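You operate a simulated robot arm through the tools that you are given. There is no shell and no other tool.

Carry out the task below with a simulated two-armed robot. There is one attempt and no reset: what you move stays moved.

Task
Set the sled's gap to the speaker as the mic sheet says, with the wooden block of that length.
Fine: free the knob, close the sled on the block, lock the knob, put the block back beside the others. Set down upright: what you pick out.
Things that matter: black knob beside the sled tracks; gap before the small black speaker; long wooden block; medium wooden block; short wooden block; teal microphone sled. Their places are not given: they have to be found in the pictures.

It is judged by the outcome, as a careful person would: the job done as asked, and still so three seconds after it is handed in. It fails if anything else is knocked over, pushed out of place, dropped, spilled or broken. Flat cloth is picked up by pressing the open fingertips on it (5 to 10 N) and closing them slowly along it; thin cloth reads only 2 to 8 mm in the jaws.

Robot
Two 7-joint arms with two-finger parallel grippers on one trunk that stands fixed in place. Base frame: the origin is at the foot of the trunk, x ahead of it, y to its left, z up; the work surface is at about z = 900. Lengths are in mm, angles in degrees, forces in N, time in s.
The left shoulder is at [60, 189, 1203], the right one opposite. With the tool pointing down near the work surface each hand reaches from about 100 to 660 mm from the base axis, measured 20 degrees to its own side. Payload 3.43 kg a hand.
Tool frame (each hand has its own): the origin (TCP) lies between the finger pads and is the grasp point; the fingertips stand 30 mm ahead of it; z points along the fingers, y is the line along which they close. Largest opening 94 mm; finger width 28, thickness 10; the body of the gripper, 50 by 96 mm, starts 55 mm behind the TCP.
Orientation is told as [roll, pitch, yaw] about the base's x, y, z axes, in that order, counted from this pose: with the fingers straight down and closing along the base's y, the tool's x points along the base's -x, its y along +y and its z along -z.

Tools
- The arms move only by the tool jog_arm. It takes "left_increments", "right_increments" or both (then of equal length, played together; a hand with none holds still); each is one flat list of numbers, 7 for each row, row after row: the shift along the base's x, y, z in mm, then the turn, a rotation vector about the base's x, y, z in degrees, then the opening, from 0 (shut) to 1 (fully open). In form: [x, y, z, wx, wy, wz, fingers, x, y, z, wx, wy, wz, fingers, ...]. A call has 1 to 20 rows; each row is the pose to reach, as a shift and turn from the pose commanded when the call began. A row lasts 0.2 s, in which the tool goes at most 50 mm and 8.6 degrees; a call with a longer step from one row to the next is refused whole, and so is a gripper value outside its range. Where a pose cannot be reached the arm comes as near as it can. A force on the tool above 40 N (or 10 N above the force at the start of the call, whichever is more), or a blocked arm, ends the call early, and 0.2 s more pass. The fingers move at their own pace (about 153 mm/s each) and stop on an object; they squeeze with about 36 N. The grip force told is the motor's: it shows also when the fingers shut on nothing. Time passes only in rows, and 0.2 s behind the last, so rows that repeat a pose let the fingers close. The reply holds the time, the measured pose of the TCP, the force on the tool along the base axes, the opening and the grip force, in the units named above and with some noise, with the torque about the TCP (base axes, N m) and any sound that the robot's microphone picked up, and new pictures: "show" is both (left out), scene, wrist or none (wrist: the cameras of the hands that moved).
- Cameras (640 x 400 px; columns grow to the right, rows downward): "scene" is now at [8.2, -7.9, 1744.2]; the picture's right is [-0.09, -1.00, 0.00], its down [-0.83, 0.08, -0.55] and it looks along [0.55, -0.05, -0.84] (base axes); focal length 344 px, centre (320, 200). "left" rides on the left gripper at [76, -14, -103] in its tool frame; the picture's right is [0.18, 0.98, 0.00], its down [-0.75, 0.14, -0.64] and it looks along [-0.63, 0.12, 0.77] (tool axes); focal length 243 px, centre (320, 200). "right" rides on the right gripper at [76, 14, -103] in its tool frame; the picture's right is [-0.18, 0.98, 0.00], its down [-0.75, -0.14, -0.64] and it looks along [-0.63, -0.12, 0.77] (tool axes); focal length 243 px, centre (320, 200).
- move_column(by): slides the trunk up (or, below 0, down) by that many mm; the arms and the scene camera ride with it, the base frame stays. It gives what a move gives, with no picture.
- aim_head(pan, tilt): turns the head with the scene camera to pan (to the left, within 86 degrees either way) and tilt (down, from -29 to 69), counted from straight ahead of the robot. It gives what a move gives, and a new picture of the scene camera.
- locate(camera, pixels): for up to 12 pixels [column, row] of the newest picture of that camera ("zoom" is the newest enlarged one), the place [x, y, z] in the base frame of the surface seen there, good to about 2 mm. No time passes.
- inspect(camera, box): a new picture of the part [left, top, right, bottom] of that camera's present view, enlarged. No time passes.
- sign_off(): hands the job in; it is judged then, once.

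Open the grippers and draw the arms clear of the work before you hand the job in, unless the task says otherwise.

The tools are called after "Request:" as a command line: name --argument value ..., lists and objects as JSON in quotes. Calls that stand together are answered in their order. jog_arm: Moves the arms, as the interface text tells. Its arguments: {"type":"object","properties":{"left_increments":{"type":"array","items":{"type":"number"}},"right_increments":{"type":"array","items":{"type":"number"}},"show":{"type":"string","enum":["both","scene","wrist","none"]}},"required":[]} The other tools are called the same way: move_column (by) moves the trunk up or down; aim_head (pan, tilt) turns the head that bears the scene camera; locate (camera, pixels) gives the place of the surface under pixels of a picture; inspect (camera, box) takes an enlarged picture of a part of a camera's view; sign_off () hands the job in.

At the start:

```text
t: 0.0
left_ee_pos: [328.1, 122.5, 1256.4]
left_tcp_rot: [-0.1, -0.1, 0.0]
left_ft_force: [-0.6, -0.1, -0.6]
left_moment: [0.01, 0.02, 0.0]
left_gripper_width: 94.0
left_gripper_force: 0.1
right_ee_pos: [378.7, -163.9, 1280.9]
right_tcp_rot: [0.0, -0.1, 0.0]
right_ft_force: [-0.1, 0.2, 0.0]
right_moment: [-0.02, -0.01, 0.01]
right_gripper_width: 94.0
right_gripper_force: 0.1
trunk travel left (down, up): [-875.0, 115.0]
head pan, tilt (commanded): [-5.2, 56.8]
```

scene: 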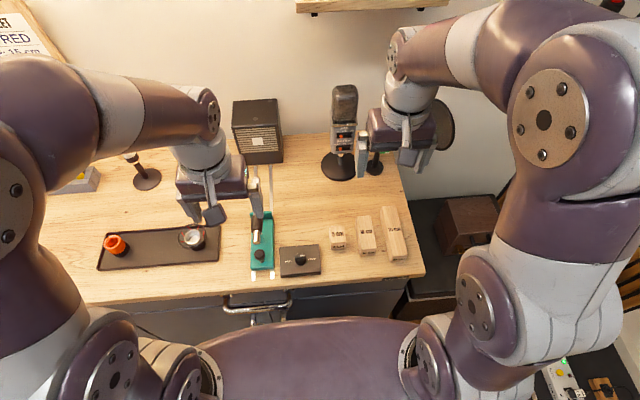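
right: 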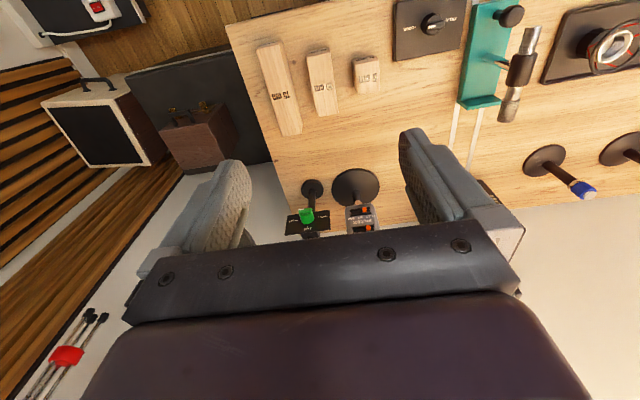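
left: 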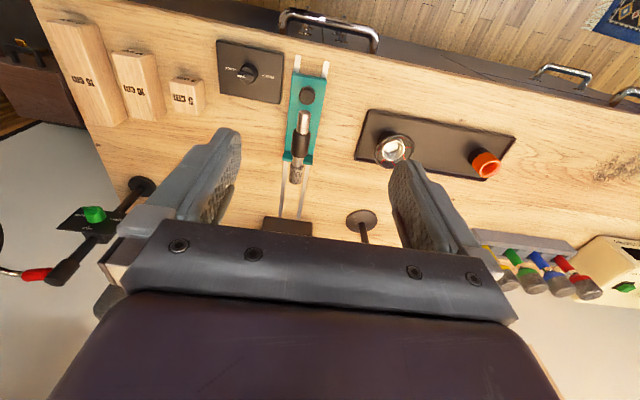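

The scene picture shows a sheet at the upper left (about pixel [20,40]) partly hidden; I turn the head to the left to read it.

Request:
aim_head --pan 30 --tilt 40

```text
t: 1.0
left_ee_pos: [328.1, 122.0, 1256.1]
left_tcp_rot: [0.0, 0.0, 0.1]
left_ft_force: [0.7, -0.4, 0.0]
left_moment: [0.02, -0.01, -0.01]
left_gripper_width: 94.1
left_gripper_force: 0.0
right_ee_pos: [380.2, -162.5, 1281.5]
right_tcp_rot: [0.0, 0.0, 0.0]
right_ft_force: [0.3, -0.1, -0.2]
right_moment: [-0.02, 0.0, -0.04]
right_gripper_width: 93.8
right_gripper_force: 0.1
trunk travel left (down, up): [-875.0, 115.0]
head pan, tilt (commanded): [30.0, 40.0]
```

scene: 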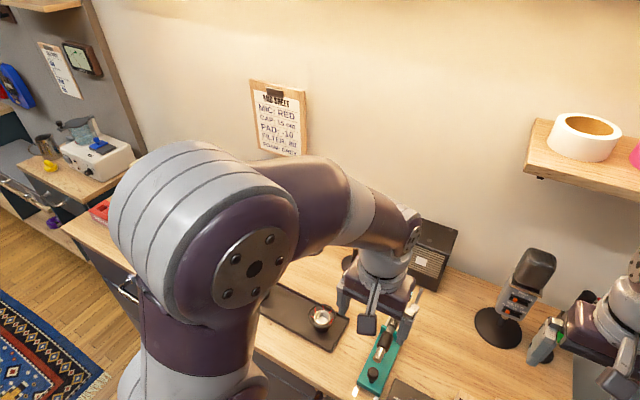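

The mic sheet is at pixels [250-308, 80-158]; I enlarge it to read it.

Request:
inspect --camera "scene" --box '[240, 75, 320, 160]'

Request:
inspect --camera "scene" --box '[30, 35, 110, 105]'

```text
4.71 times, centred on (280, 118) of scene
```

zoom: 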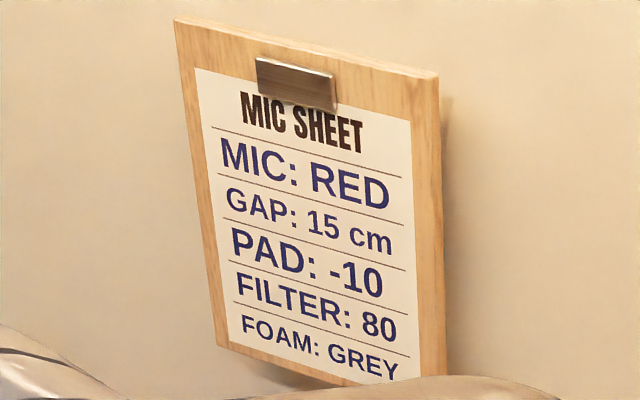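

```text
5.71 times, centred on (70, 70) of scene
```

zoom: 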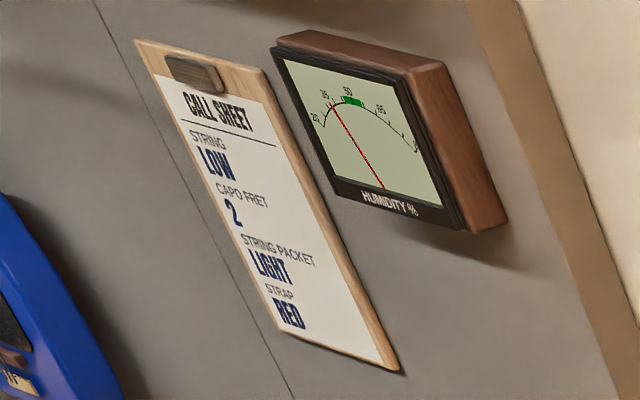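

The mic sheet says GAP: 15 cm, so the long block is needed. I aim the head back at the bench to locate the block, sled, knob and speaker.

Request:
aim_head --pan -8 --tilt 62

```text
t: 2.0
left_ee_pos: [327.5, 121.6, 1256.0]
left_tcp_rot: [0.0, 0.0, 0.0]
left_ft_force: [0.8, 0.4, 0.4]
left_moment: [-0.02, 0.02, 0.0]
left_gripper_width: 94.1
left_gripper_force: 0.0
right_ee_pos: [378.7, -163.7, 1280.8]
right_tcp_rot: [0.0, -0.1, 0.0]
right_ft_force: [0.1, 0.2, 0.2]
right_moment: [0.0, -0.01, -0.01]
right_gripper_width: 94.1
right_gripper_force: 0.1
trunk travel left (down, up): [-875.0, 115.0]
head pan, tilt (commanded): [-8.0, 62.0]
```

scene: 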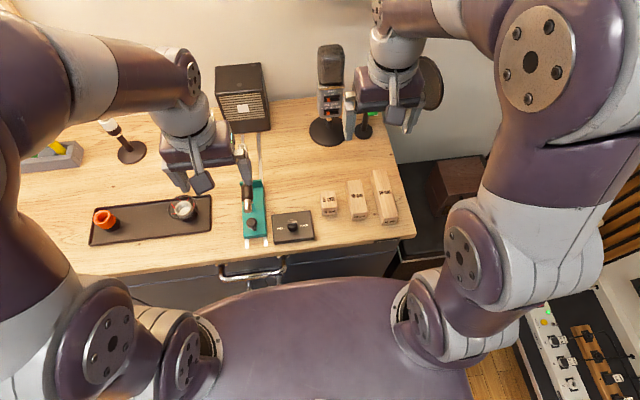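

I enlarge the bench area around sled, knob and blocks.

Request:
inspect --camera "scene" --box '[210, 60, 420, 260]'

Request:
inspect --camera "left" --box '[40, 0, 380, 250]'

Request:
inspect --camera "right" --box '[230, 0, 560, 230]'

```text
2.00 times, centred on (315, 160) of scene
```

zoom: 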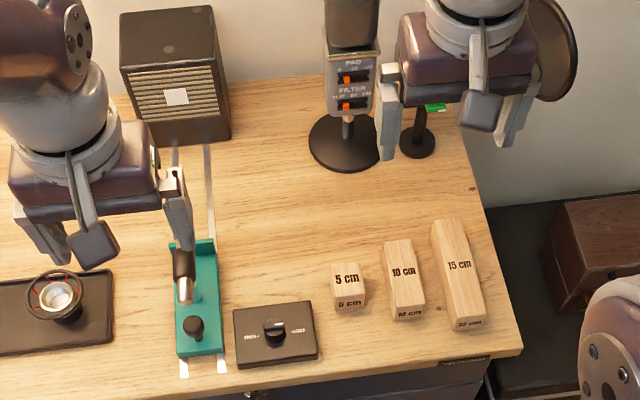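

```text
1.60 times, centred on (210, 125) of left
```

zoom: 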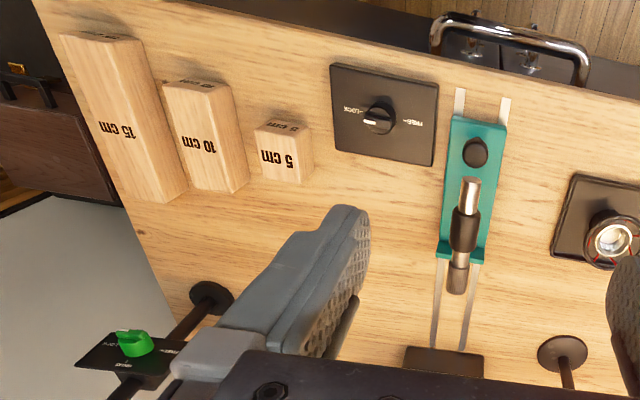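

```text
1.74 times, centred on (395, 115) of right
```

zoom: 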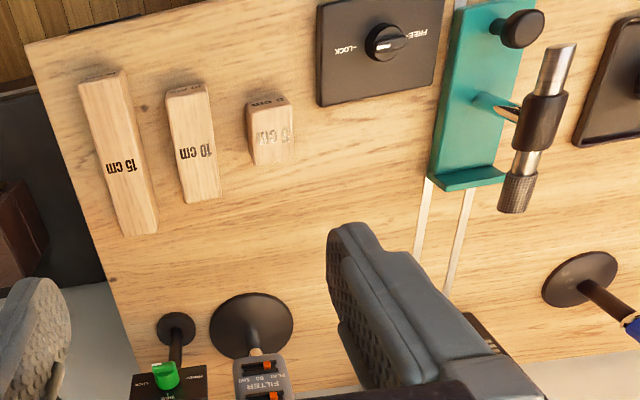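

I look closer at the lock knob from several cameras to see where its pointer stands.

Request:
inspect --camera "scene" --box '[265, 205, 325, 245]'

Request:
inspect --camera "left" --box '[210, 35, 290, 105]'

Request:
inspect --camera "right" --box '[390, 0, 470, 60]'

Request:
inspect --camera "scene" --box '[230, 165, 280, 255]'

```text
10.00 times, centred on (295, 225) of scene
```

zoom: 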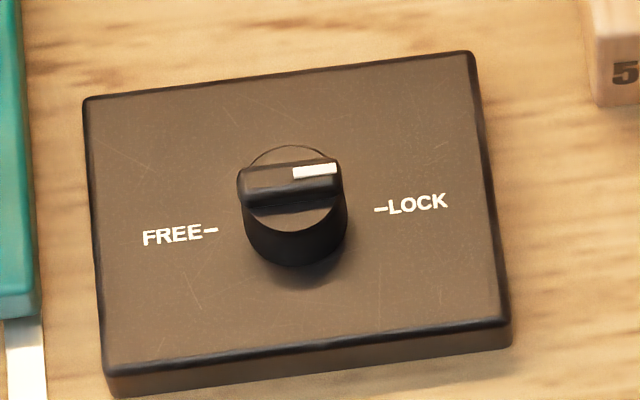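

```text
5.71 times, centred on (250, 70) of left
```

zoom: 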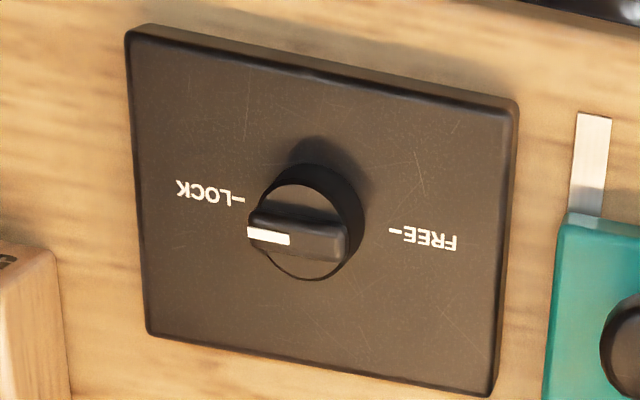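

```text
6.67 times, centred on (430, 30) of right
```

zoom: 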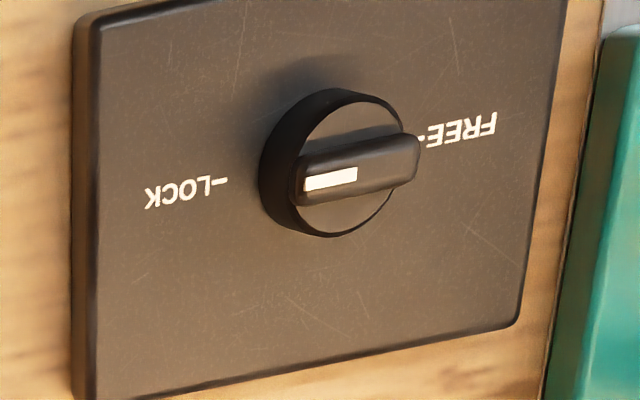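

```text
4.44 times, centred on (255, 210) of scene
```

zoom: 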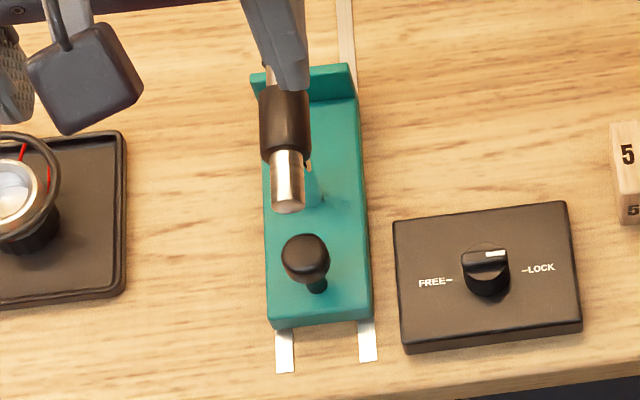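

The knob points to LOCK (-y side), FREE is on the +y side. Now I locate points on the knob, panel, sled and handle in this zoomed view.

Request:
locate --camera "zoom" --pixels '[[485, 255], [470, 262], [505, 252], [486, 275], [420, 230], [570, 325], [305, 250], [318, 285], [340, 75], [340, 90], [270, 325], [370, 312]]'

Request:
locate --camera "scene" --pixels '[[330, 195], [357, 185], [380, 173], [388, 173], [396, 221], [382, 224], [384, 195], [217, 67], [263, 64], [270, 130], [222, 132], [245, 131]]'

```text
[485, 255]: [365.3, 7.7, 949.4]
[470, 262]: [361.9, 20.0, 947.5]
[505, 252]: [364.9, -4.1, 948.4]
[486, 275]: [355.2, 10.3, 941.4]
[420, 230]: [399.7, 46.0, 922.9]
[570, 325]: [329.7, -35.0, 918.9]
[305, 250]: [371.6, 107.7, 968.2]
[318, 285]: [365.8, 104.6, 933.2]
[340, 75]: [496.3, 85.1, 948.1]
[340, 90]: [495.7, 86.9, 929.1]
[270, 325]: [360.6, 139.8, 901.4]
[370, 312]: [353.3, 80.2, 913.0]
```

```text
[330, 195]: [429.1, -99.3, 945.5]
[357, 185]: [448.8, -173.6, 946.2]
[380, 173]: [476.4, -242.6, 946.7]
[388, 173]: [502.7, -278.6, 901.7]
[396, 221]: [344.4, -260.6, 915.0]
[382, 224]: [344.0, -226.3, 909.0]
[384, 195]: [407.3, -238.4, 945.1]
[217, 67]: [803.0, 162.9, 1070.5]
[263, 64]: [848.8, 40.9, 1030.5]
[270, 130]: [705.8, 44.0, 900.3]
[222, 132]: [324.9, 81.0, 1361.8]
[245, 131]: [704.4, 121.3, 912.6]
```

The sheet asks for the 15 cm block (top at about [415,-240,946]). I move the left arm aside to +y to clear the view of the sled and microphone.

Request:
jog_arm --left_increments '[0, 40, 0, 0, 0, 0, 1, 0, 80, 0, 0, 0, 0, 1, 0, 120, 0, 0, 0, 0, 1, 0, 150, 0, 0, 0, 0, 1, 0, 150, 0, 0, 0, 0, 1]' --show "both"

```text
t: 3.2
left_ee_pos: [328.3, 272.9, 1254.4]
left_tcp_rot: [0.0, 0.0, 0.0]
left_ft_force: [-0.6, -0.5, -0.1]
left_moment: [0.04, -0.01, 0.0]
left_gripper_width: 94.3
left_gripper_force: 0.0
right_ee_pos: [380.1, -164.4, 1280.3]
right_tcp_rot: [-0.1, 0.0, 0.0]
right_ft_force: [-0.9, -0.2, -0.1]
right_moment: [-0.01, 0.01, 0.01]
right_gripper_width: 93.8
right_gripper_force: 0.0
trunk travel left (down, up): [-875.0, 115.0]
head pan, tilt (commanded): [-8.0, 62.0]
```

scene: 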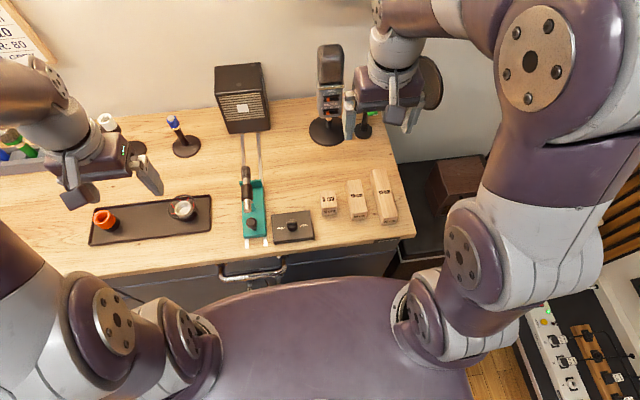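
left: 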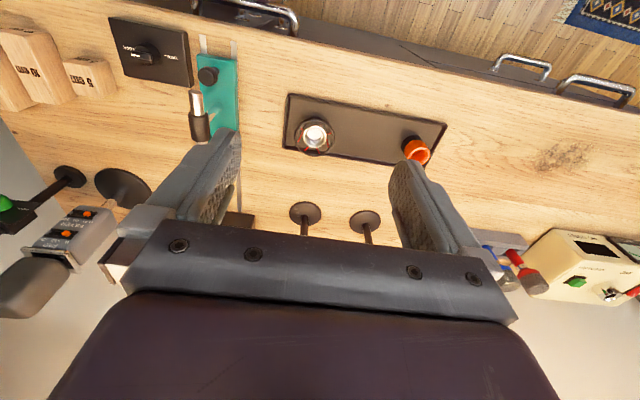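

Now the sled and speaker are unobstructed; I enlarge that part and measure.

Request:
inspect --camera "scene" --box '[200, 55, 300, 160]'

Request:
inspect --camera "scene" --box '[220, 155, 290, 255]'

```text
3.81 times, centred on (250, 108) of scene
```

zoom: 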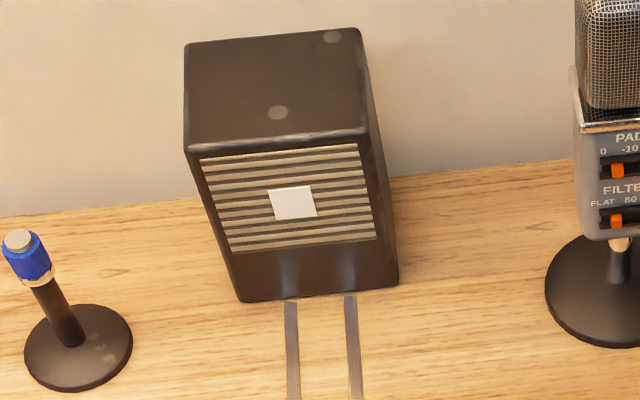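

```text
4.00 times, centred on (255, 205) of scene
```

zoom: 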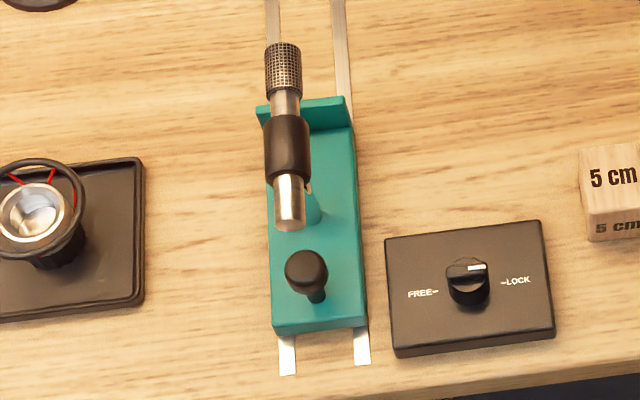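

I locate the mic tip, mic body, lip, handle and tracks in this zoom.

Request:
locate --camera "zoom" --pixels '[[283, 46], [283, 70], [268, 70], [299, 70], [285, 140], [290, 215], [335, 99], [262, 110], [347, 110], [306, 265], [340, 200], [320, 326]]'

Request:
locate --camera "scene" --pixels '[[228, 130], [265, 127], [245, 125], [243, 118], [257, 115], [250, 125], [260, 128], [218, 90], [265, 85]]'

```text
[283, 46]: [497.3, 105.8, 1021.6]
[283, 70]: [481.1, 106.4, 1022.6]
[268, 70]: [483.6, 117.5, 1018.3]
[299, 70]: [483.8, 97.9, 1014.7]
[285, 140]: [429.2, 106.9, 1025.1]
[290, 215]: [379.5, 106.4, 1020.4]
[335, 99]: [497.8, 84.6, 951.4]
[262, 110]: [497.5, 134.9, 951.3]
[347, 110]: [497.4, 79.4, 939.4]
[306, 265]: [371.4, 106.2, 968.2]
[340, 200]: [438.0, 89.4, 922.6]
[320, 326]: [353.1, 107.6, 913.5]
```

```text
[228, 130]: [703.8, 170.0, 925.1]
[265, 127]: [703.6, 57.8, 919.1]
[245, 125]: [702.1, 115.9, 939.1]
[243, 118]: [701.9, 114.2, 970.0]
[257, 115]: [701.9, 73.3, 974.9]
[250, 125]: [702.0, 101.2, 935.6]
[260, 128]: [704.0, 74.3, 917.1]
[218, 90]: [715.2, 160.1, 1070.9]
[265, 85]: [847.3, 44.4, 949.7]
```

I zoom strongly on the knob to fix its centre and ridge direction.

Request:
inspect --camera "scene" --box '[275, 208, 311, 240]'

```text
12.50 times, centred on (293, 224) of scene
```

zoom: 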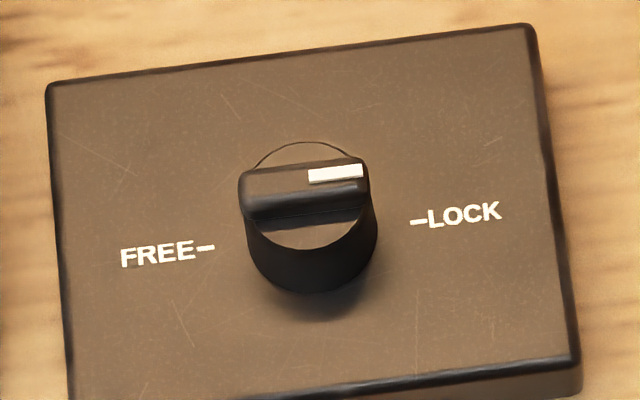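

Request:
locate --camera "zoom" --pixels '[[305, 182], [245, 185], [362, 175], [305, 172], [305, 195], [305, 150], [310, 235], [305, 243], [200, 246], [420, 221], [60, 90], [525, 35]]'

```text
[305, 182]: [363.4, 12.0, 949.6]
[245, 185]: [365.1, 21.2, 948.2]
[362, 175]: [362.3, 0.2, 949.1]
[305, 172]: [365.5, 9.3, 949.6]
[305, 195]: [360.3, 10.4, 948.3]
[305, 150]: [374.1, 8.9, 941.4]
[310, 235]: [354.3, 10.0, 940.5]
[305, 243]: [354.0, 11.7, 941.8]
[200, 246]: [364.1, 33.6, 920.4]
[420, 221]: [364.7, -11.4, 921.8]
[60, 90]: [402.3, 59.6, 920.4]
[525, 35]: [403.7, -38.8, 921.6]
```

Knob centre is about [364, 10.5], ridge along y, ridge top z≈949.5, disc top ≈941. I bring the right hand above it with yaw -90 so the fingers close along x on the ridge.

Request:
jog_arm --right_increments '[-1.3, 14.5, -13, 0, 0, -7.5, 0.9, -2.6, 29, -26, 0, 0, -15, 0.8, -3.9, 43.6, -39, 0, 0, -22.5, 0.7, -5.2, 58, -52, 0, 0, -30, 0.6, -6.5, 72.6, -65, 0, 0, -37.5, 0.5, -7.8, 87, -78, 0, 0, -45, 0.4, -9.1, 101.6, -91, 0, 0, -52.5, 0.4, -10.4, 116, -104, 0, 0, -60, 0.4, -11.7, 130.6, -117, 0, 0, -67.5, 0.4, -13, 145, -130, 0, 0, -75, 0.4, -14, 160, -145, 0, 0, -82.5, 0.4, -15, 174.5, -160, 0, 0, -90, 0.4, -15, 174.5, -180, 0, 0, -90, 0.4]' --show "both"

```text
t: 6.0
left_ee_pos: [329.5, 273.1, 1254.0]
left_tcp_rot: [-0.1, 0.0, 0.0]
left_ft_force: [-0.4, 0.2, -0.1]
left_moment: [0.0, 0.0, 0.02]
left_gripper_width: 93.9
left_gripper_force: 0.2
right_ee_pos: [363.4, 12.3, 1104.4]
right_tcp_rot: [-0.1, 0.0, -90.2]
right_ft_force: [0.1, -0.3, -0.4]
right_moment: [-0.04, -0.01, -0.01]
right_gripper_width: 37.4
right_gripper_force: 0.0
trunk travel left (down, up): [-875.0, 115.0]
head pan, tilt (commanded): [-8.0, 62.0]
```

scene: 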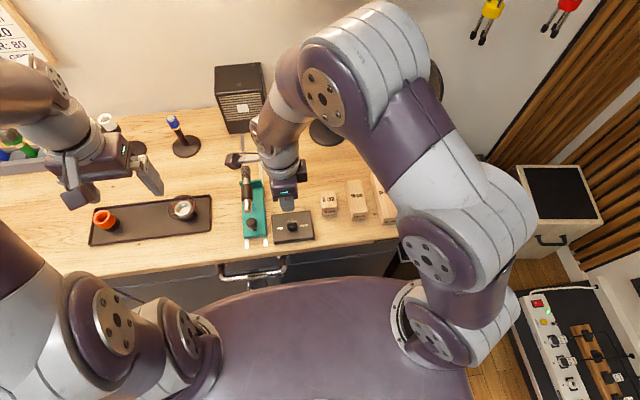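
right: 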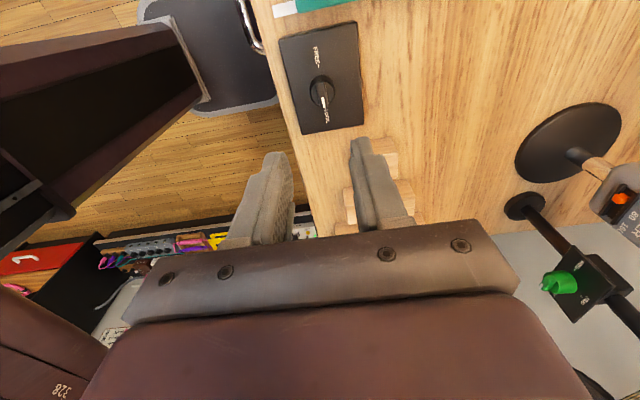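

The knob appears at about [322,93] in the right wrist view, where a point right below the TCP should appear (320,96). I check with an enlarged view and locate.

Request:
inspect --camera "right" --box '[270, 20, 380, 150]'

```text
3.08 times, centred on (325, 85) of right
```

zoom: 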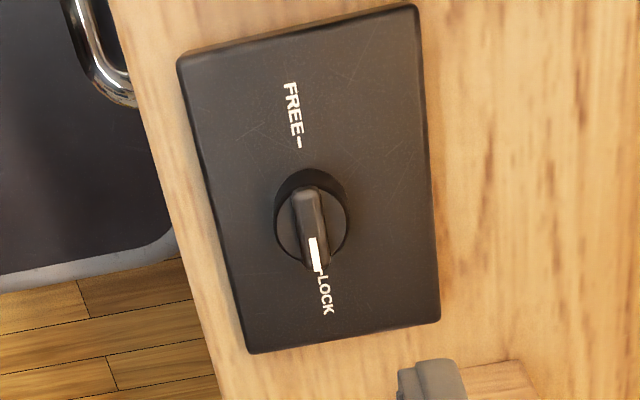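

Request:
locate --camera "zoom" --pixels '[[311, 230], [305, 192], [318, 265], [298, 230], [323, 230], [280, 240], [345, 225], [340, 200], [330, 180]]'

```text
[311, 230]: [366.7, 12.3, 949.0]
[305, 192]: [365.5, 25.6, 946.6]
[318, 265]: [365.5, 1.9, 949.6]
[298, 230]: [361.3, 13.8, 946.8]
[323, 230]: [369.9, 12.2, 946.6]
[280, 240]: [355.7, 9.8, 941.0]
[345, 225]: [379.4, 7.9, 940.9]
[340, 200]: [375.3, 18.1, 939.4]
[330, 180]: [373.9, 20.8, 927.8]
```

The ridge centre is about [365.5, 11.5], ridge ~8 mm wide. I lower the right hand to just above the ridge and read the pose.

Request:
jog_arm --right_increments '[0.5, 0, -30, 0, 0, 0, 0.35, 1, 0, -60, 0, 0, 0, 0.35, 1.5, 0, -90, 0, 0, 0, 0.35, 1.5, 0, -110, 0, 0, 0, 0.35, 1.5, 0, -118, 0, 0, 0, 0.35, 1.5, 0, -118, 0, 0, 0, 0.35]' --show "wrist"

```text
t: 7.5
left_ee_pos: [328.4, 272.0, 1254.6]
left_tcp_rot: [0.0, 0.0, 0.1]
left_ft_force: [-0.4, -0.4, 0.7]
left_moment: [0.0, 0.01, -0.01]
left_gripper_width: 94.0
left_gripper_force: 0.0
right_ee_pos: [363.7, 10.0, 983.1]
right_tcp_rot: [0.1, 0.0, -90.0]
right_ft_force: [-0.5, 0.8, -0.6]
right_moment: [0.02, -0.01, 0.01]
right_gripper_width: 33.0
right_gripper_force: 0.1
trunk travel left (down, up): [-875.0, 115.0]
head pan, tilt (commanded): [-8.0, 62.0]
```

right: 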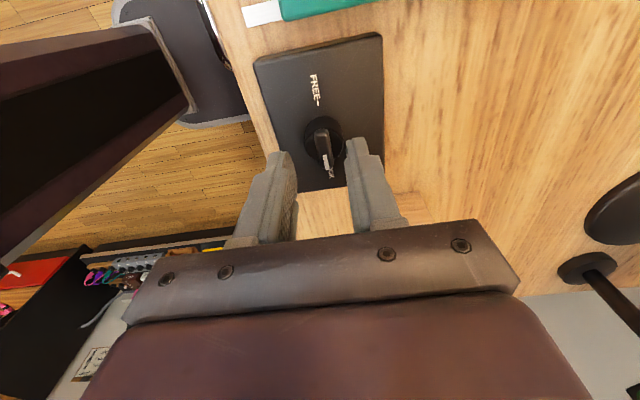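

The ridge is between the fingertips. I lower 10 mm more (fingertips at ≈943), shift x +1.5, and close on the ridge.

Request:
jog_arm --right_increments '[1.5, 0.5, -5, 0, 0, 0, 0.35, 1.5, 0.5, -10, 0, 0, 0, 0.35, 1.5, 0.5, -10, 0, 0, 0, 0.2, 1.5, 0.5, -10, 0, 0, 0, 0.1, 1.5, 0.5, -10, 0, 0, 0, 0.0, 1.5, 0.5, -10, 0, 0, 0, 0.0, 1.5, 0.5, -10, 0, 0, 0, 0.0]' --show "wrist"

```text
t: 9.1
left_ee_pos: [327.6, 272.7, 1253.4]
left_tcp_rot: [0.0, 0.0, 0.0]
left_ft_force: [-0.4, 0.7, 0.2]
left_moment: [0.02, 0.04, -0.01]
left_gripper_width: 94.0
left_gripper_force: 0.0
right_ee_pos: [366.0, 10.6, 972.9]
right_tcp_rot: [0.0, 0.0, -90.0]
right_ft_force: [2.2, 0.9, -1.3]
right_moment: [0.81, -0.07, 0.0]
right_gripper_width: 9.2
right_gripper_force: 43.1
trunk travel left (down, up): [-875.0, 115.0]
head pan, tilt (commanded): [-8.0, 62.0]
```

right: 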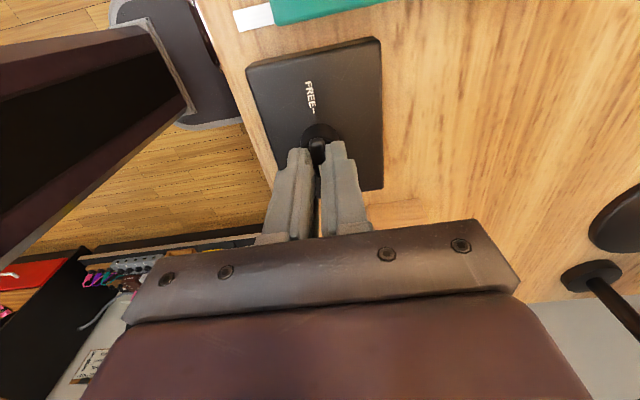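

The fingers hold the ridge (9.2 mm, 43 N). I try a small counter-clockwise turn (+16°) and watch the torque about z.

Request:
jog_arm --right_increments '[0, 0, 0, 0, 0, 4, 0.0, 0, 0, 0, 0, 0, 8, 0.0, 0, 0, 0, 0, 0, 12, 0.0, 0, 0, 0, 0, 0, 16, 0.0]' --show "wrist"

```text
t: 10.1
left_ee_pos: [328.3, 272.7, 1254.5]
left_tcp_rot: [0.0, 0.0, 0.0]
left_ft_force: [0.9, -0.8, 0.1]
left_moment: [-0.03, -0.02, -0.03]
left_gripper_width: 93.8
left_gripper_force: 0.1
right_ee_pos: [365.1, 12.3, 973.5]
right_tcp_rot: [0.1, -0.1, -74.0]
right_ft_force: [1.9, -1.1, 5.5]
right_moment: [-0.54, -0.16, 0.01]
right_gripper_width: 9.6
right_gripper_force: 43.2
trunk travel left (down, up): [-875.0, 115.0]
head pan, tilt (commanded): [-8.0, 62.0]
```

right: 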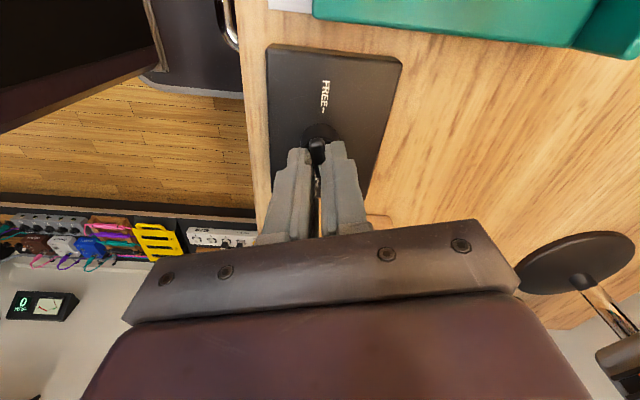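

The torque about z is near zero and the ridge seems to turn along with the fingers; I check with an enlarged view.

Request:
inspect --camera "right" --box '[260, 60, 400, 190]'

Request:
inspect --camera "scene" --box '[240, 170, 340, 250]'

```text
3.08 times, centred on (330, 125) of right
```

zoom: 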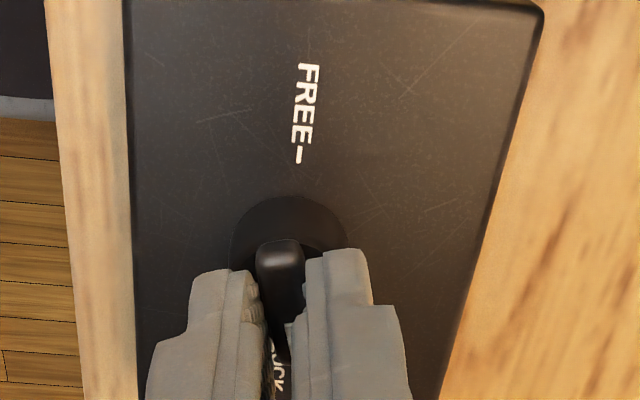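

```text
5.00 times, centred on (290, 210) of scene
```

zoom: 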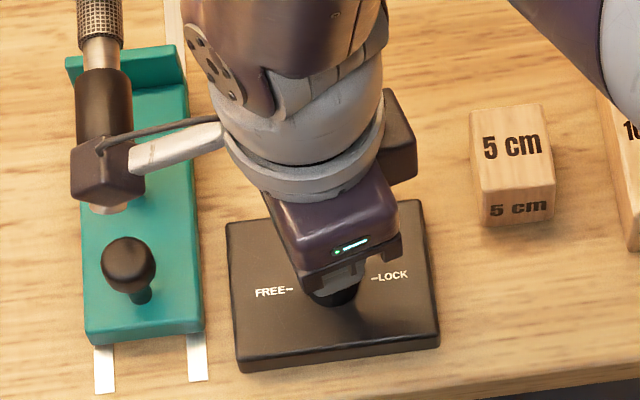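

The ridge turned with the fingers, freely. I keep turning counter-clockwise, another 80°.

Request:
jog_arm --right_increments '[0, 0, 0, 0, 0, 6, 0.0, 0, 0, 0, 0, 0, 12, 0.0, 0, 0, 0, 0, 0, 18, 0.0, 0, 0, 0, 0, 0, 24, 0.0, 0, 0, 0, 0, 0, 30, 0.0, 0, 0, 0, 0, 0, 37, 0.0, 0, 0, 0, 0, 0, 44, 0.0, 0, 0, 0, 0, 0, 51, 0.0, 0, 0, 0, 0, 0, 58, 0.0, 0, 0, 0, 0, 0, 65, 0.0, 0, 0, 0, 0, 0, 72, 0.0, 0, 0, 0, 0, 0, 80, 0.0]' --show "wrist"

```text
t: 12.7
left_ee_pos: [328.1, 272.6, 1254.2]
left_tcp_rot: [-0.1, 0.0, -0.1]
left_ft_force: [0.5, -0.2, -0.3]
left_moment: [0.0, 0.01, 0.01]
left_gripper_width: 93.9
left_gripper_force: 0.1
right_ee_pos: [365.6, 12.2, 974.2]
right_tcp_rot: [0.0, 0.0, 6.1]
right_ft_force: [-8.7, 0.9, -9.0]
right_moment: [0.03, 0.25, -0.06]
right_gripper_width: 9.3
right_gripper_force: 43.3
trunk travel left (down, up): [-875.0, 115.0]
head pan, tilt (commanded): [-8.0, 62.0]
```

right: 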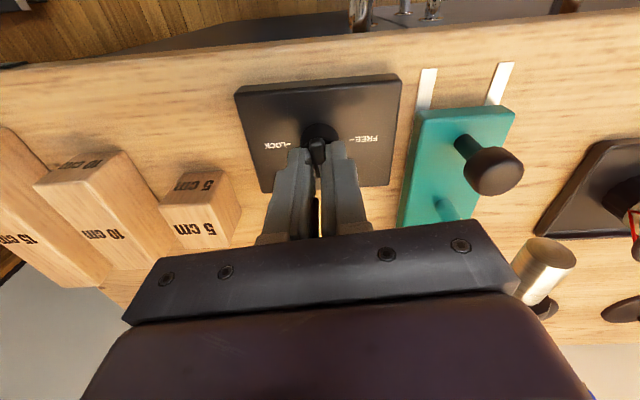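

The knob is halfway (pointer away from the robot), torque about z stays small. I turn the remaining 84° to FREE with a 1 mm x correction.

Request:
jog_arm --right_increments '[-0.5, 0, 0, 0, 0, 7, 0.0, -1, 0, 0, 0, 0, 14, 0.0, -1, 0, 0, 0, 0, 21, 0.0, -1, 0, 0, 0, 0, 28, 0.0, -1, 0, 0, 0, 0, 35, 0.0, -1, 0, 0, 0, 0, 42, 0.0, -1, 0, 0, 0, 0, 49, 0.0, -1, 0, 0, 0, 0, 56, 0.0, -1, 0, 0, 0, 0, 63, 0.0, -1, 0, 0, 0, 0, 70, 0.0, -1, 0, 0, 0, 0, 77, 0.0, -1, 0, 0, 0, 0, 84, 0.0]' --show "both"

```text
t: 15.2
left_ee_pos: [327.2, 273.4, 1254.8]
left_tcp_rot: [0.0, 0.0, 0.0]
left_ft_force: [0.9, -0.3, -0.7]
left_moment: [0.01, -0.03, 0.02]
left_gripper_width: 94.1
left_gripper_force: 0.1
right_ee_pos: [366.4, 11.4, 973.0]
right_tcp_rot: [0.0, 0.0, 90.1]
right_ft_force: [-5.9, 2.8, -6.0]
right_moment: [-0.84, 0.17, -0.06]
right_gripper_width: 9.5
right_gripper_force: 43.6
trunk travel left (down, up): [-875.0, 115.0]
head pan, tilt (commanded): [-8.0, 62.0]
```

scene: 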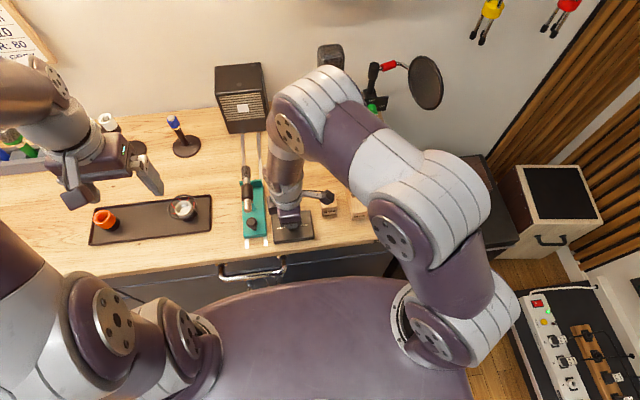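
right: 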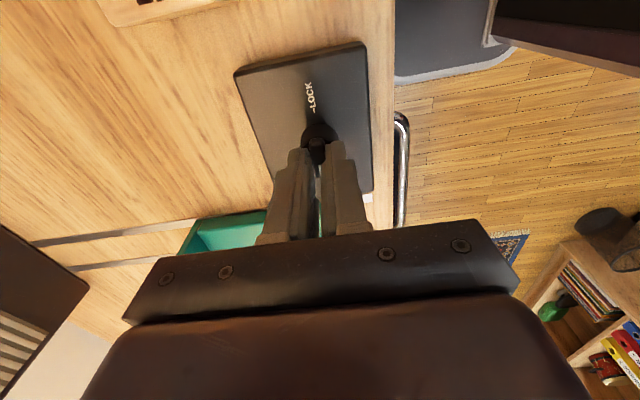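

The hand has turned 180° without resistance. I open the fingers and lift to see whether the pointer is at FREE.

Request:
jog_arm --right_increments '[0, 0, 0, 0, 0, 0, 0.2, 0, 0, 0, 0, 0, 0, 0.35, 0, 0, 10, 0, 0, 0, 0.35, 0, 0, 40, 0, 0, 0, 0.35, 0, 0, 80, 0, 0, 0, 0.35, 0, 0, 120, 0, 0, 0, 0.35]' --show "wrist"

```text
t: 16.6
left_ee_pos: [326.7, 272.2, 1254.2]
left_tcp_rot: [0.0, 0.0, 0.0]
left_ft_force: [-0.7, 0.4, 0.4]
left_moment: [-0.03, -0.02, 0.03]
left_gripper_width: 93.7
left_gripper_force: 0.2
right_ee_pos: [366.9, 10.1, 1092.6]
right_tcp_rot: [0.0, 0.1, 90.0]
right_ft_force: [-0.3, -0.9, -0.5]
right_moment: [0.03, -0.04, 0.02]
right_gripper_width: 33.0
right_gripper_force: 0.1
trunk travel left (down, up): [-875.0, 115.0]
head pan, tilt (commanded): [-8.0, 62.0]
```

right: 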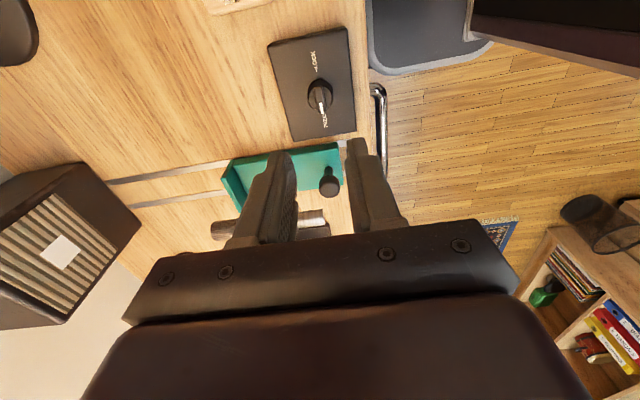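

Request:
inspect --camera "right" --box '[265, 30, 375, 150]'

```text
3.33 times, centred on (320, 90) of right
```

zoom: 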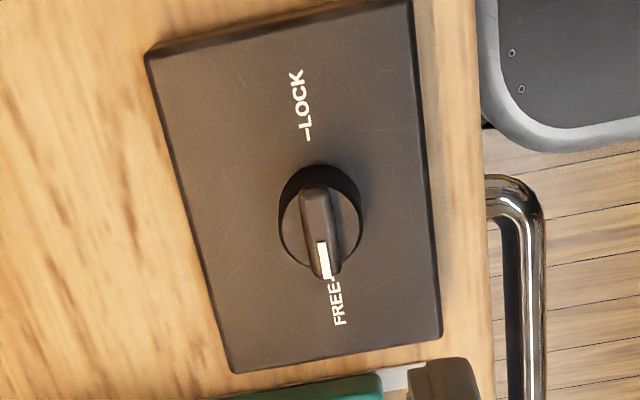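

The pointer now stands at FREE. Next I move the right arm up and out to the right to make room for the left arm to fetch the 15 cm block.

Request:
jog_arm --right_increments '[0, 0, 40, 0, 0, 0, 0.35, 0, 0, 80, 0, 0, 0, 0.35, 0, 0, 120, 0, 0, 0, 0.35, -8, -32, 130, 0, 0, -7.5, 0.35, -16, -64, 140, 0, 0, -15, 0.35, -24, -96, 150, 0, 0, -22.5, 0.35, -32, -128, 160, 0, 0, -30, 0.35, -40, -160, 160, 0, 0, -37.5, 0.35, -48, -192, 160, 0, 0, -45, 0.35, -56, -224, 160, 0, 0, -52.5, 0.35, -64, -256, 160, 0, 0, -60, 0.35, -72, -288, 160, 0, 0, -67.5, 0.35, -80, -320, 160, 0, 0, -75, 0.35, -88, -352, 160, 0, 0, -82.5, 0.35, -96, -384, 160, 0, 0, -90, 0.35]' --show "both"

```text
t: 19.9
left_ee_pos: [328.3, 271.1, 1254.0]
left_tcp_rot: [0.1, 0.0, 0.0]
left_ft_force: [-0.3, 0.1, -0.2]
left_moment: [0.03, -0.02, 0.03]
left_gripper_width: 94.0
left_gripper_force: 0.1
right_ee_pos: [272.0, -371.3, 1251.3]
right_tcp_rot: [0.0, 0.0, -0.1]
right_ft_force: [-0.2, 0.2, -0.7]
right_moment: [0.0, -0.01, 0.01]
right_gripper_width: 32.9
right_gripper_force: 0.1
trunk travel left (down, up): [-875.0, 115.0]
head pan, tilt (commanded): [-8.0, 62.0]
```

scene: 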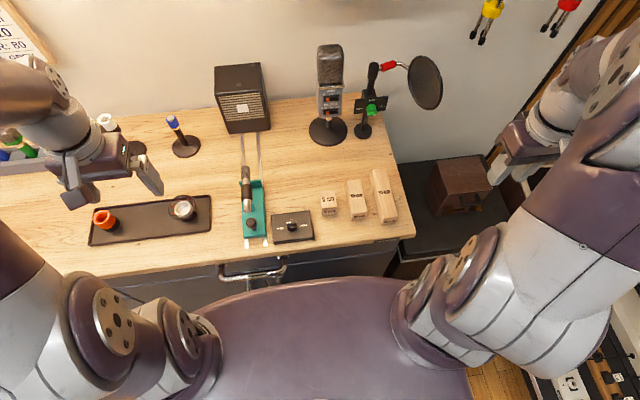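
right: 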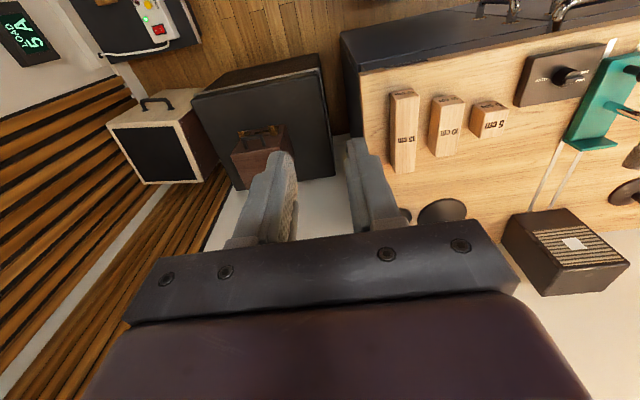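

The view is clear now; I enlarge the blocks and locate the long one's edges.

Request:
inspect --camera "scene" --box '[310, 155, 420, 235]'

```text
5.00 times, centred on (365, 195) of scene
```

zoom: 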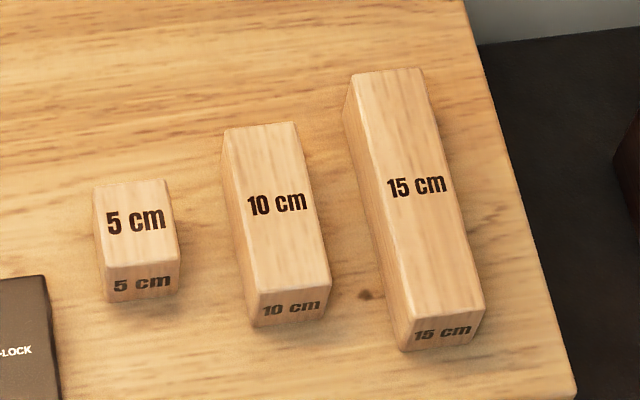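

Request:
locate --camera "zoom" --pixels '[[356, 76], [420, 72], [410, 315], [482, 303], [360, 150], [380, 150], [440, 150], [425, 200], [230, 135], [292, 126], [253, 288], [328, 280]]'

Request:
locate --camera "right" --pixels '[[392, 95], [416, 95], [390, 170], [414, 168], [403, 130], [436, 100], [460, 100], [432, 152], [455, 155]]'

```text
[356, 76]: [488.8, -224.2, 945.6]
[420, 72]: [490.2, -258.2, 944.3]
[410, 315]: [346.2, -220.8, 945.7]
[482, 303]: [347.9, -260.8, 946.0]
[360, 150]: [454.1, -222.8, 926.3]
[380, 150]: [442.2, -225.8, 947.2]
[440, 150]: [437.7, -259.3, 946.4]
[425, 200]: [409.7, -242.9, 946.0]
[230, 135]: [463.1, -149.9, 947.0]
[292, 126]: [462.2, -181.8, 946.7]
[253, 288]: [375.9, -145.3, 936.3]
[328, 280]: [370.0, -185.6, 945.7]
```

```text
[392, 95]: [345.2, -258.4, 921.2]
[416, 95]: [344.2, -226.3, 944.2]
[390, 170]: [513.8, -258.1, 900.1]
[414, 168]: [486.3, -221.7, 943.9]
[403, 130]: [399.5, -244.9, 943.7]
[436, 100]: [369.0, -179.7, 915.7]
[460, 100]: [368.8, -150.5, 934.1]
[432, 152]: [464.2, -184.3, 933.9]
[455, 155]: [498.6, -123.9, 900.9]
```

The long block spans x 344–493, y −221 to −262, top z 946. I swing the left hand over it (z≈1150) while drawing the right arm a bit farther out.

Request:
jog_arm --left_increments '[5, -36, -5, 0, 0, 0, 0.9, 10, -73, -10, 0, 0, 0, 0.8, 15, -110, -15, 0, 0, 0, 0.65, 20, -147, -20, 0, 0, 0, 0.65, 26, -183, -25, 0, 0, 0, 0.65, 32, -220, -30, 0, 0, 0, 0.65, 38, -256, -35, 0, 0, 0, 0.65, 44, -293, -40, 0, 0, 0, 0.65, 50, -330, -45, 0, 0, 0, 0.65, 55, -366, -50, 0, 0, 0, 0.65]' --right_increments '[-5, -10, 0, 0, 0, 0, 0.35, -10, -20, 0, 0, 0, 0, 0.35, -15, -30, 0, 0, 0, 0, 0.35, -20, -40, 0, 0, 0, 0, 0.35, -25, -50, 0, 0, 0, 0, 0.35, -30, -60, 0, 0, 0, 0, 0.35, -35, -70, 0, 0, 0, 0, 0.35, -40, -80, 0, 0, 0, 0, 0.35, -45, -90, 0, 0, 0, 0, 0.35, -50, -100, 0, 0, 0, 0, 0.35]' --show "both"

```text
t: 22.1
left_ee_pos: [381.4, -100.2, 1208.8]
left_tcp_rot: [0.1, 0.0, 0.0]
left_ft_force: [0.6, -0.6, -0.6]
left_moment: [0.02, -0.01, 0.0]
left_gripper_width: 61.0
left_gripper_force: 0.1
right_ee_pos: [221.0, -474.2, 1251.1]
right_tcp_rot: [0.1, 0.0, 0.1]
right_ft_force: [0.1, -0.7, 0.5]
right_moment: [-0.02, -0.01, -0.01]
right_gripper_width: 32.8
right_gripper_force: 0.1
trunk travel left (down, up): [-875.0, 115.0]
head pan, tilt (commanded): [-8.0, 62.0]
```

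scene: 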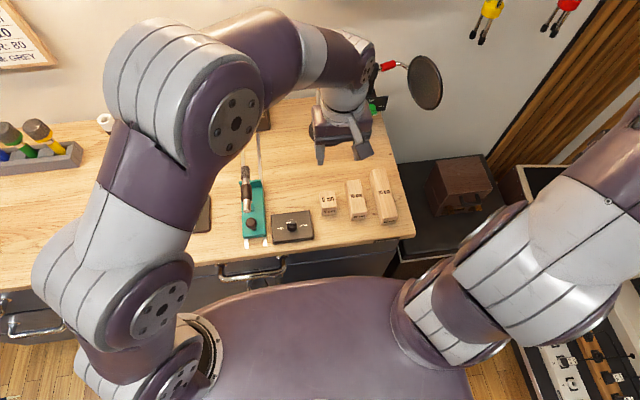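
right: 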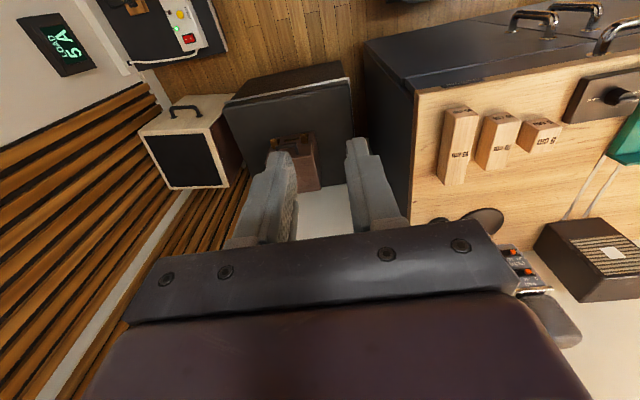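
left: 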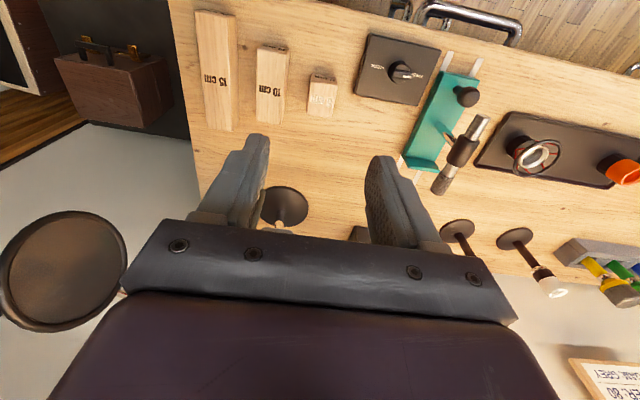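

The left arm crosses freely. I continue to above the long block.

Request:
jog_arm --left_increments '[6, -30, -10, 0, 0, 0, 0.65, 12, -60, -20, 0, 0, 0, 0.65, 18, -95, -35, 0, 0, 0, 0.65, 24, -125, -50, 0, 0, 0, 0.65, 24, -141, -70, 0, 0, 0, 0.65, 24, -141, -90, 0, 0, 0, 0.65, 24, -141, -90, 0, 0, 0, 0.65]' --show "both"

```text
t: 23.6
left_ee_pos: [396.5, -222.5, 1107.0]
left_tcp_rot: [0.1, 0.0, 0.1]
left_ft_force: [0.1, 0.2, -0.1]
left_moment: [0.0, 0.0, 0.0]
left_gripper_width: 61.4
left_gripper_force: 0.0
left hand out of reach, approached as far as the arm can: row 3, 4, 5, 6, 7
right_ee_pos: [221.5, -472.6, 1252.2]
right_tcp_rot: [0.0, 0.1, 0.0]
right_ft_force: [0.3, 0.5, -0.1]
right_moment: [0.0, -0.02, -0.03]
right_gripper_width: 33.0
right_gripper_force: 0.1
trunk travel left (down, up): [-875.0, 115.0]
head pan, tilt (commanded): [-8.0, 62.0]
```

scene: 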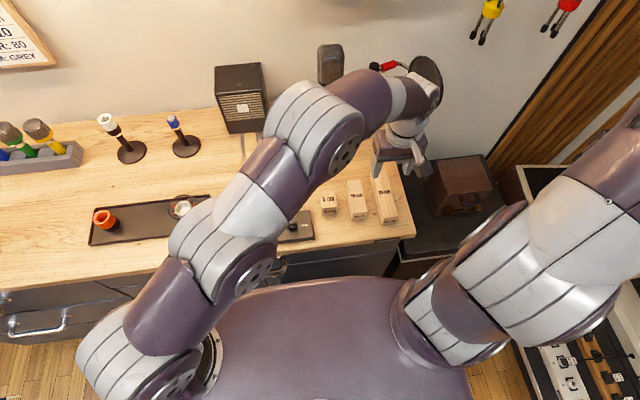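
left: 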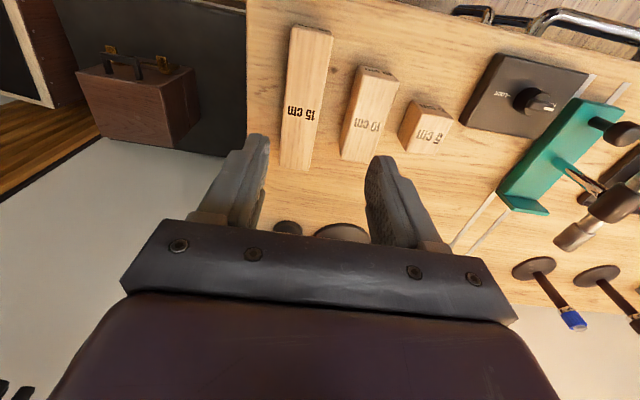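

The left arm reaches its limit at this height (about 530 mm horizontally); lower down it reaches farther. I check the size of the camera box on the left gripper and the stands' positions for a safe path.

Request:
inspect --camera "scene" --box '[360, 50, 450, 200]'

Request:
locate --camera "left" --pixels '[[340, 232], [290, 228], [535, 268], [320, 228], [366, 232], [276, 225], [300, 110], [312, 28], [296, 165]]'

```text
2.67 times, centred on (405, 125) of scene
```

zoom: 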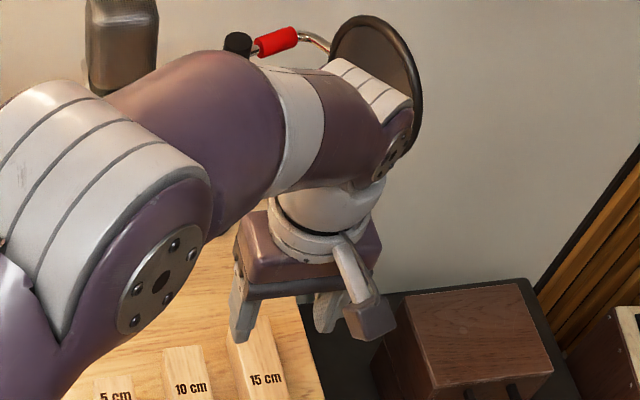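

```text
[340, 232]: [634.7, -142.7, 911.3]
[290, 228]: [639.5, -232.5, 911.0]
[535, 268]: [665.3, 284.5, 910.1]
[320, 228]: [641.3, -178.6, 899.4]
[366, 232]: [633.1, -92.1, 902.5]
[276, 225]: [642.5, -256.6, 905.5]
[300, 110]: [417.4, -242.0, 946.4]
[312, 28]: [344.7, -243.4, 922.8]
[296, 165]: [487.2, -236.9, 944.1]
```

Request:
locate --camera "zoom" --pixels '[[348, 300], [372, 296], [348, 312], [372, 335], [393, 300], [393, 325], [355, 338], [410, 60], [370, 25], [280, 42], [395, 100], [120, 60]]'

```text
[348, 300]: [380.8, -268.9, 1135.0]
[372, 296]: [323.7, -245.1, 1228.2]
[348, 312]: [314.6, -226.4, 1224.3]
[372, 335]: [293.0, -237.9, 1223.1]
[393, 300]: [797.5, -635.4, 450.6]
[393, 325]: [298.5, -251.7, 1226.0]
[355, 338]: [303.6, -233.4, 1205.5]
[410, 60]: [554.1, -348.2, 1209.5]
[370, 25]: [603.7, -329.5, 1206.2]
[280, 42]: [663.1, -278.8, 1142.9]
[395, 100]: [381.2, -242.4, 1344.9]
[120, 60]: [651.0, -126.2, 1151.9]
```

The camera box reaches about 20 mm below its lens point, so gripping high on the block keeps it above the sled's mic. I step down 60 mm and slightly back to see where the commanded pose stands.

Request:
jog_arm --left_increments '[-10, 0, -30, 0, 0, 0, 0.65, -15, 0, -60, 0, 0, 0, 0.65, -15, 0, -60, 0, 0, 0, 0.65]' --show "wrist"

```text
t: 24.4
left_ee_pos: [380.7, -223.6, 1048.2]
left_tcp_rot: [0.1, -0.1, 0.0]
left_ft_force: [0.2, 0.7, -0.6]
left_moment: [0.0, 0.0, 0.02]
left_gripper_width: 61.0
left_gripper_force: 0.0
right_ee_pos: [222.0, -473.5, 1252.7]
right_tcp_rot: [0.0, 0.0, 0.1]
right_ft_force: [0.4, 0.0, -0.7]
right_moment: [0.01, -0.03, 0.01]
right_gripper_width: 32.9
right_gripper_force: 0.0
trunk travel left (down, up): [-875.0, 115.0]
head pan, tilt (commanded): [-8.0, 62.0]
```

left: 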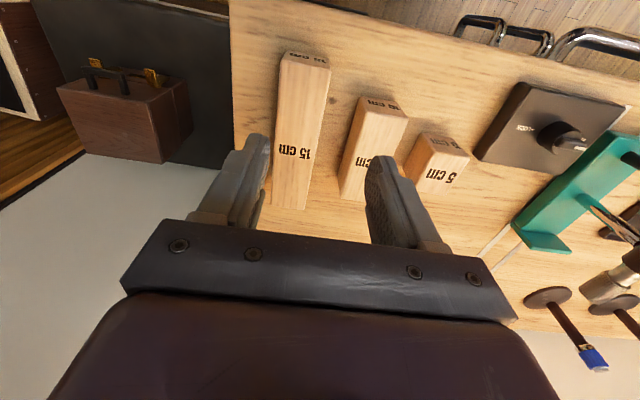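

The commanded pose follows the reached one. I now align over the long block: x≈395, y≈−241.5, z≈1005.

Request:
jog_arm --left_increments '[5, -6, -20, 0, 0, 0, 0.65, 14, -18, -43, 0, 0, 0, 0.65, 14, -18, -43, 0, 0, 0, 0.65]' --show "wrist"

```text
t: 25.2
left_ee_pos: [395.8, -239.3, 1005.4]
left_tcp_rot: [0.0, -0.1, 0.0]
left_ft_force: [0.1, 0.5, 0.6]
left_moment: [0.0, 0.02, 0.04]
left_gripper_width: 61.1
left_gripper_force: 0.0
right_ee_pos: [220.2, -472.1, 1252.4]
right_tcp_rot: [-0.1, 0.0, 0.0]
right_ft_force: [-0.6, -1.1, -1.5]
right_moment: [0.0, -0.02, -0.03]
right_gripper_width: 32.9
right_gripper_force: 0.0
trunk travel left (down, up): [-875.0, 115.0]
head pan, tilt (commanded): [-8.0, 62.0]
```

left: 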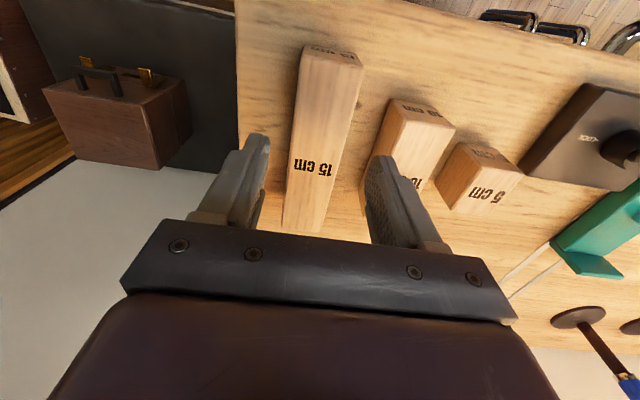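

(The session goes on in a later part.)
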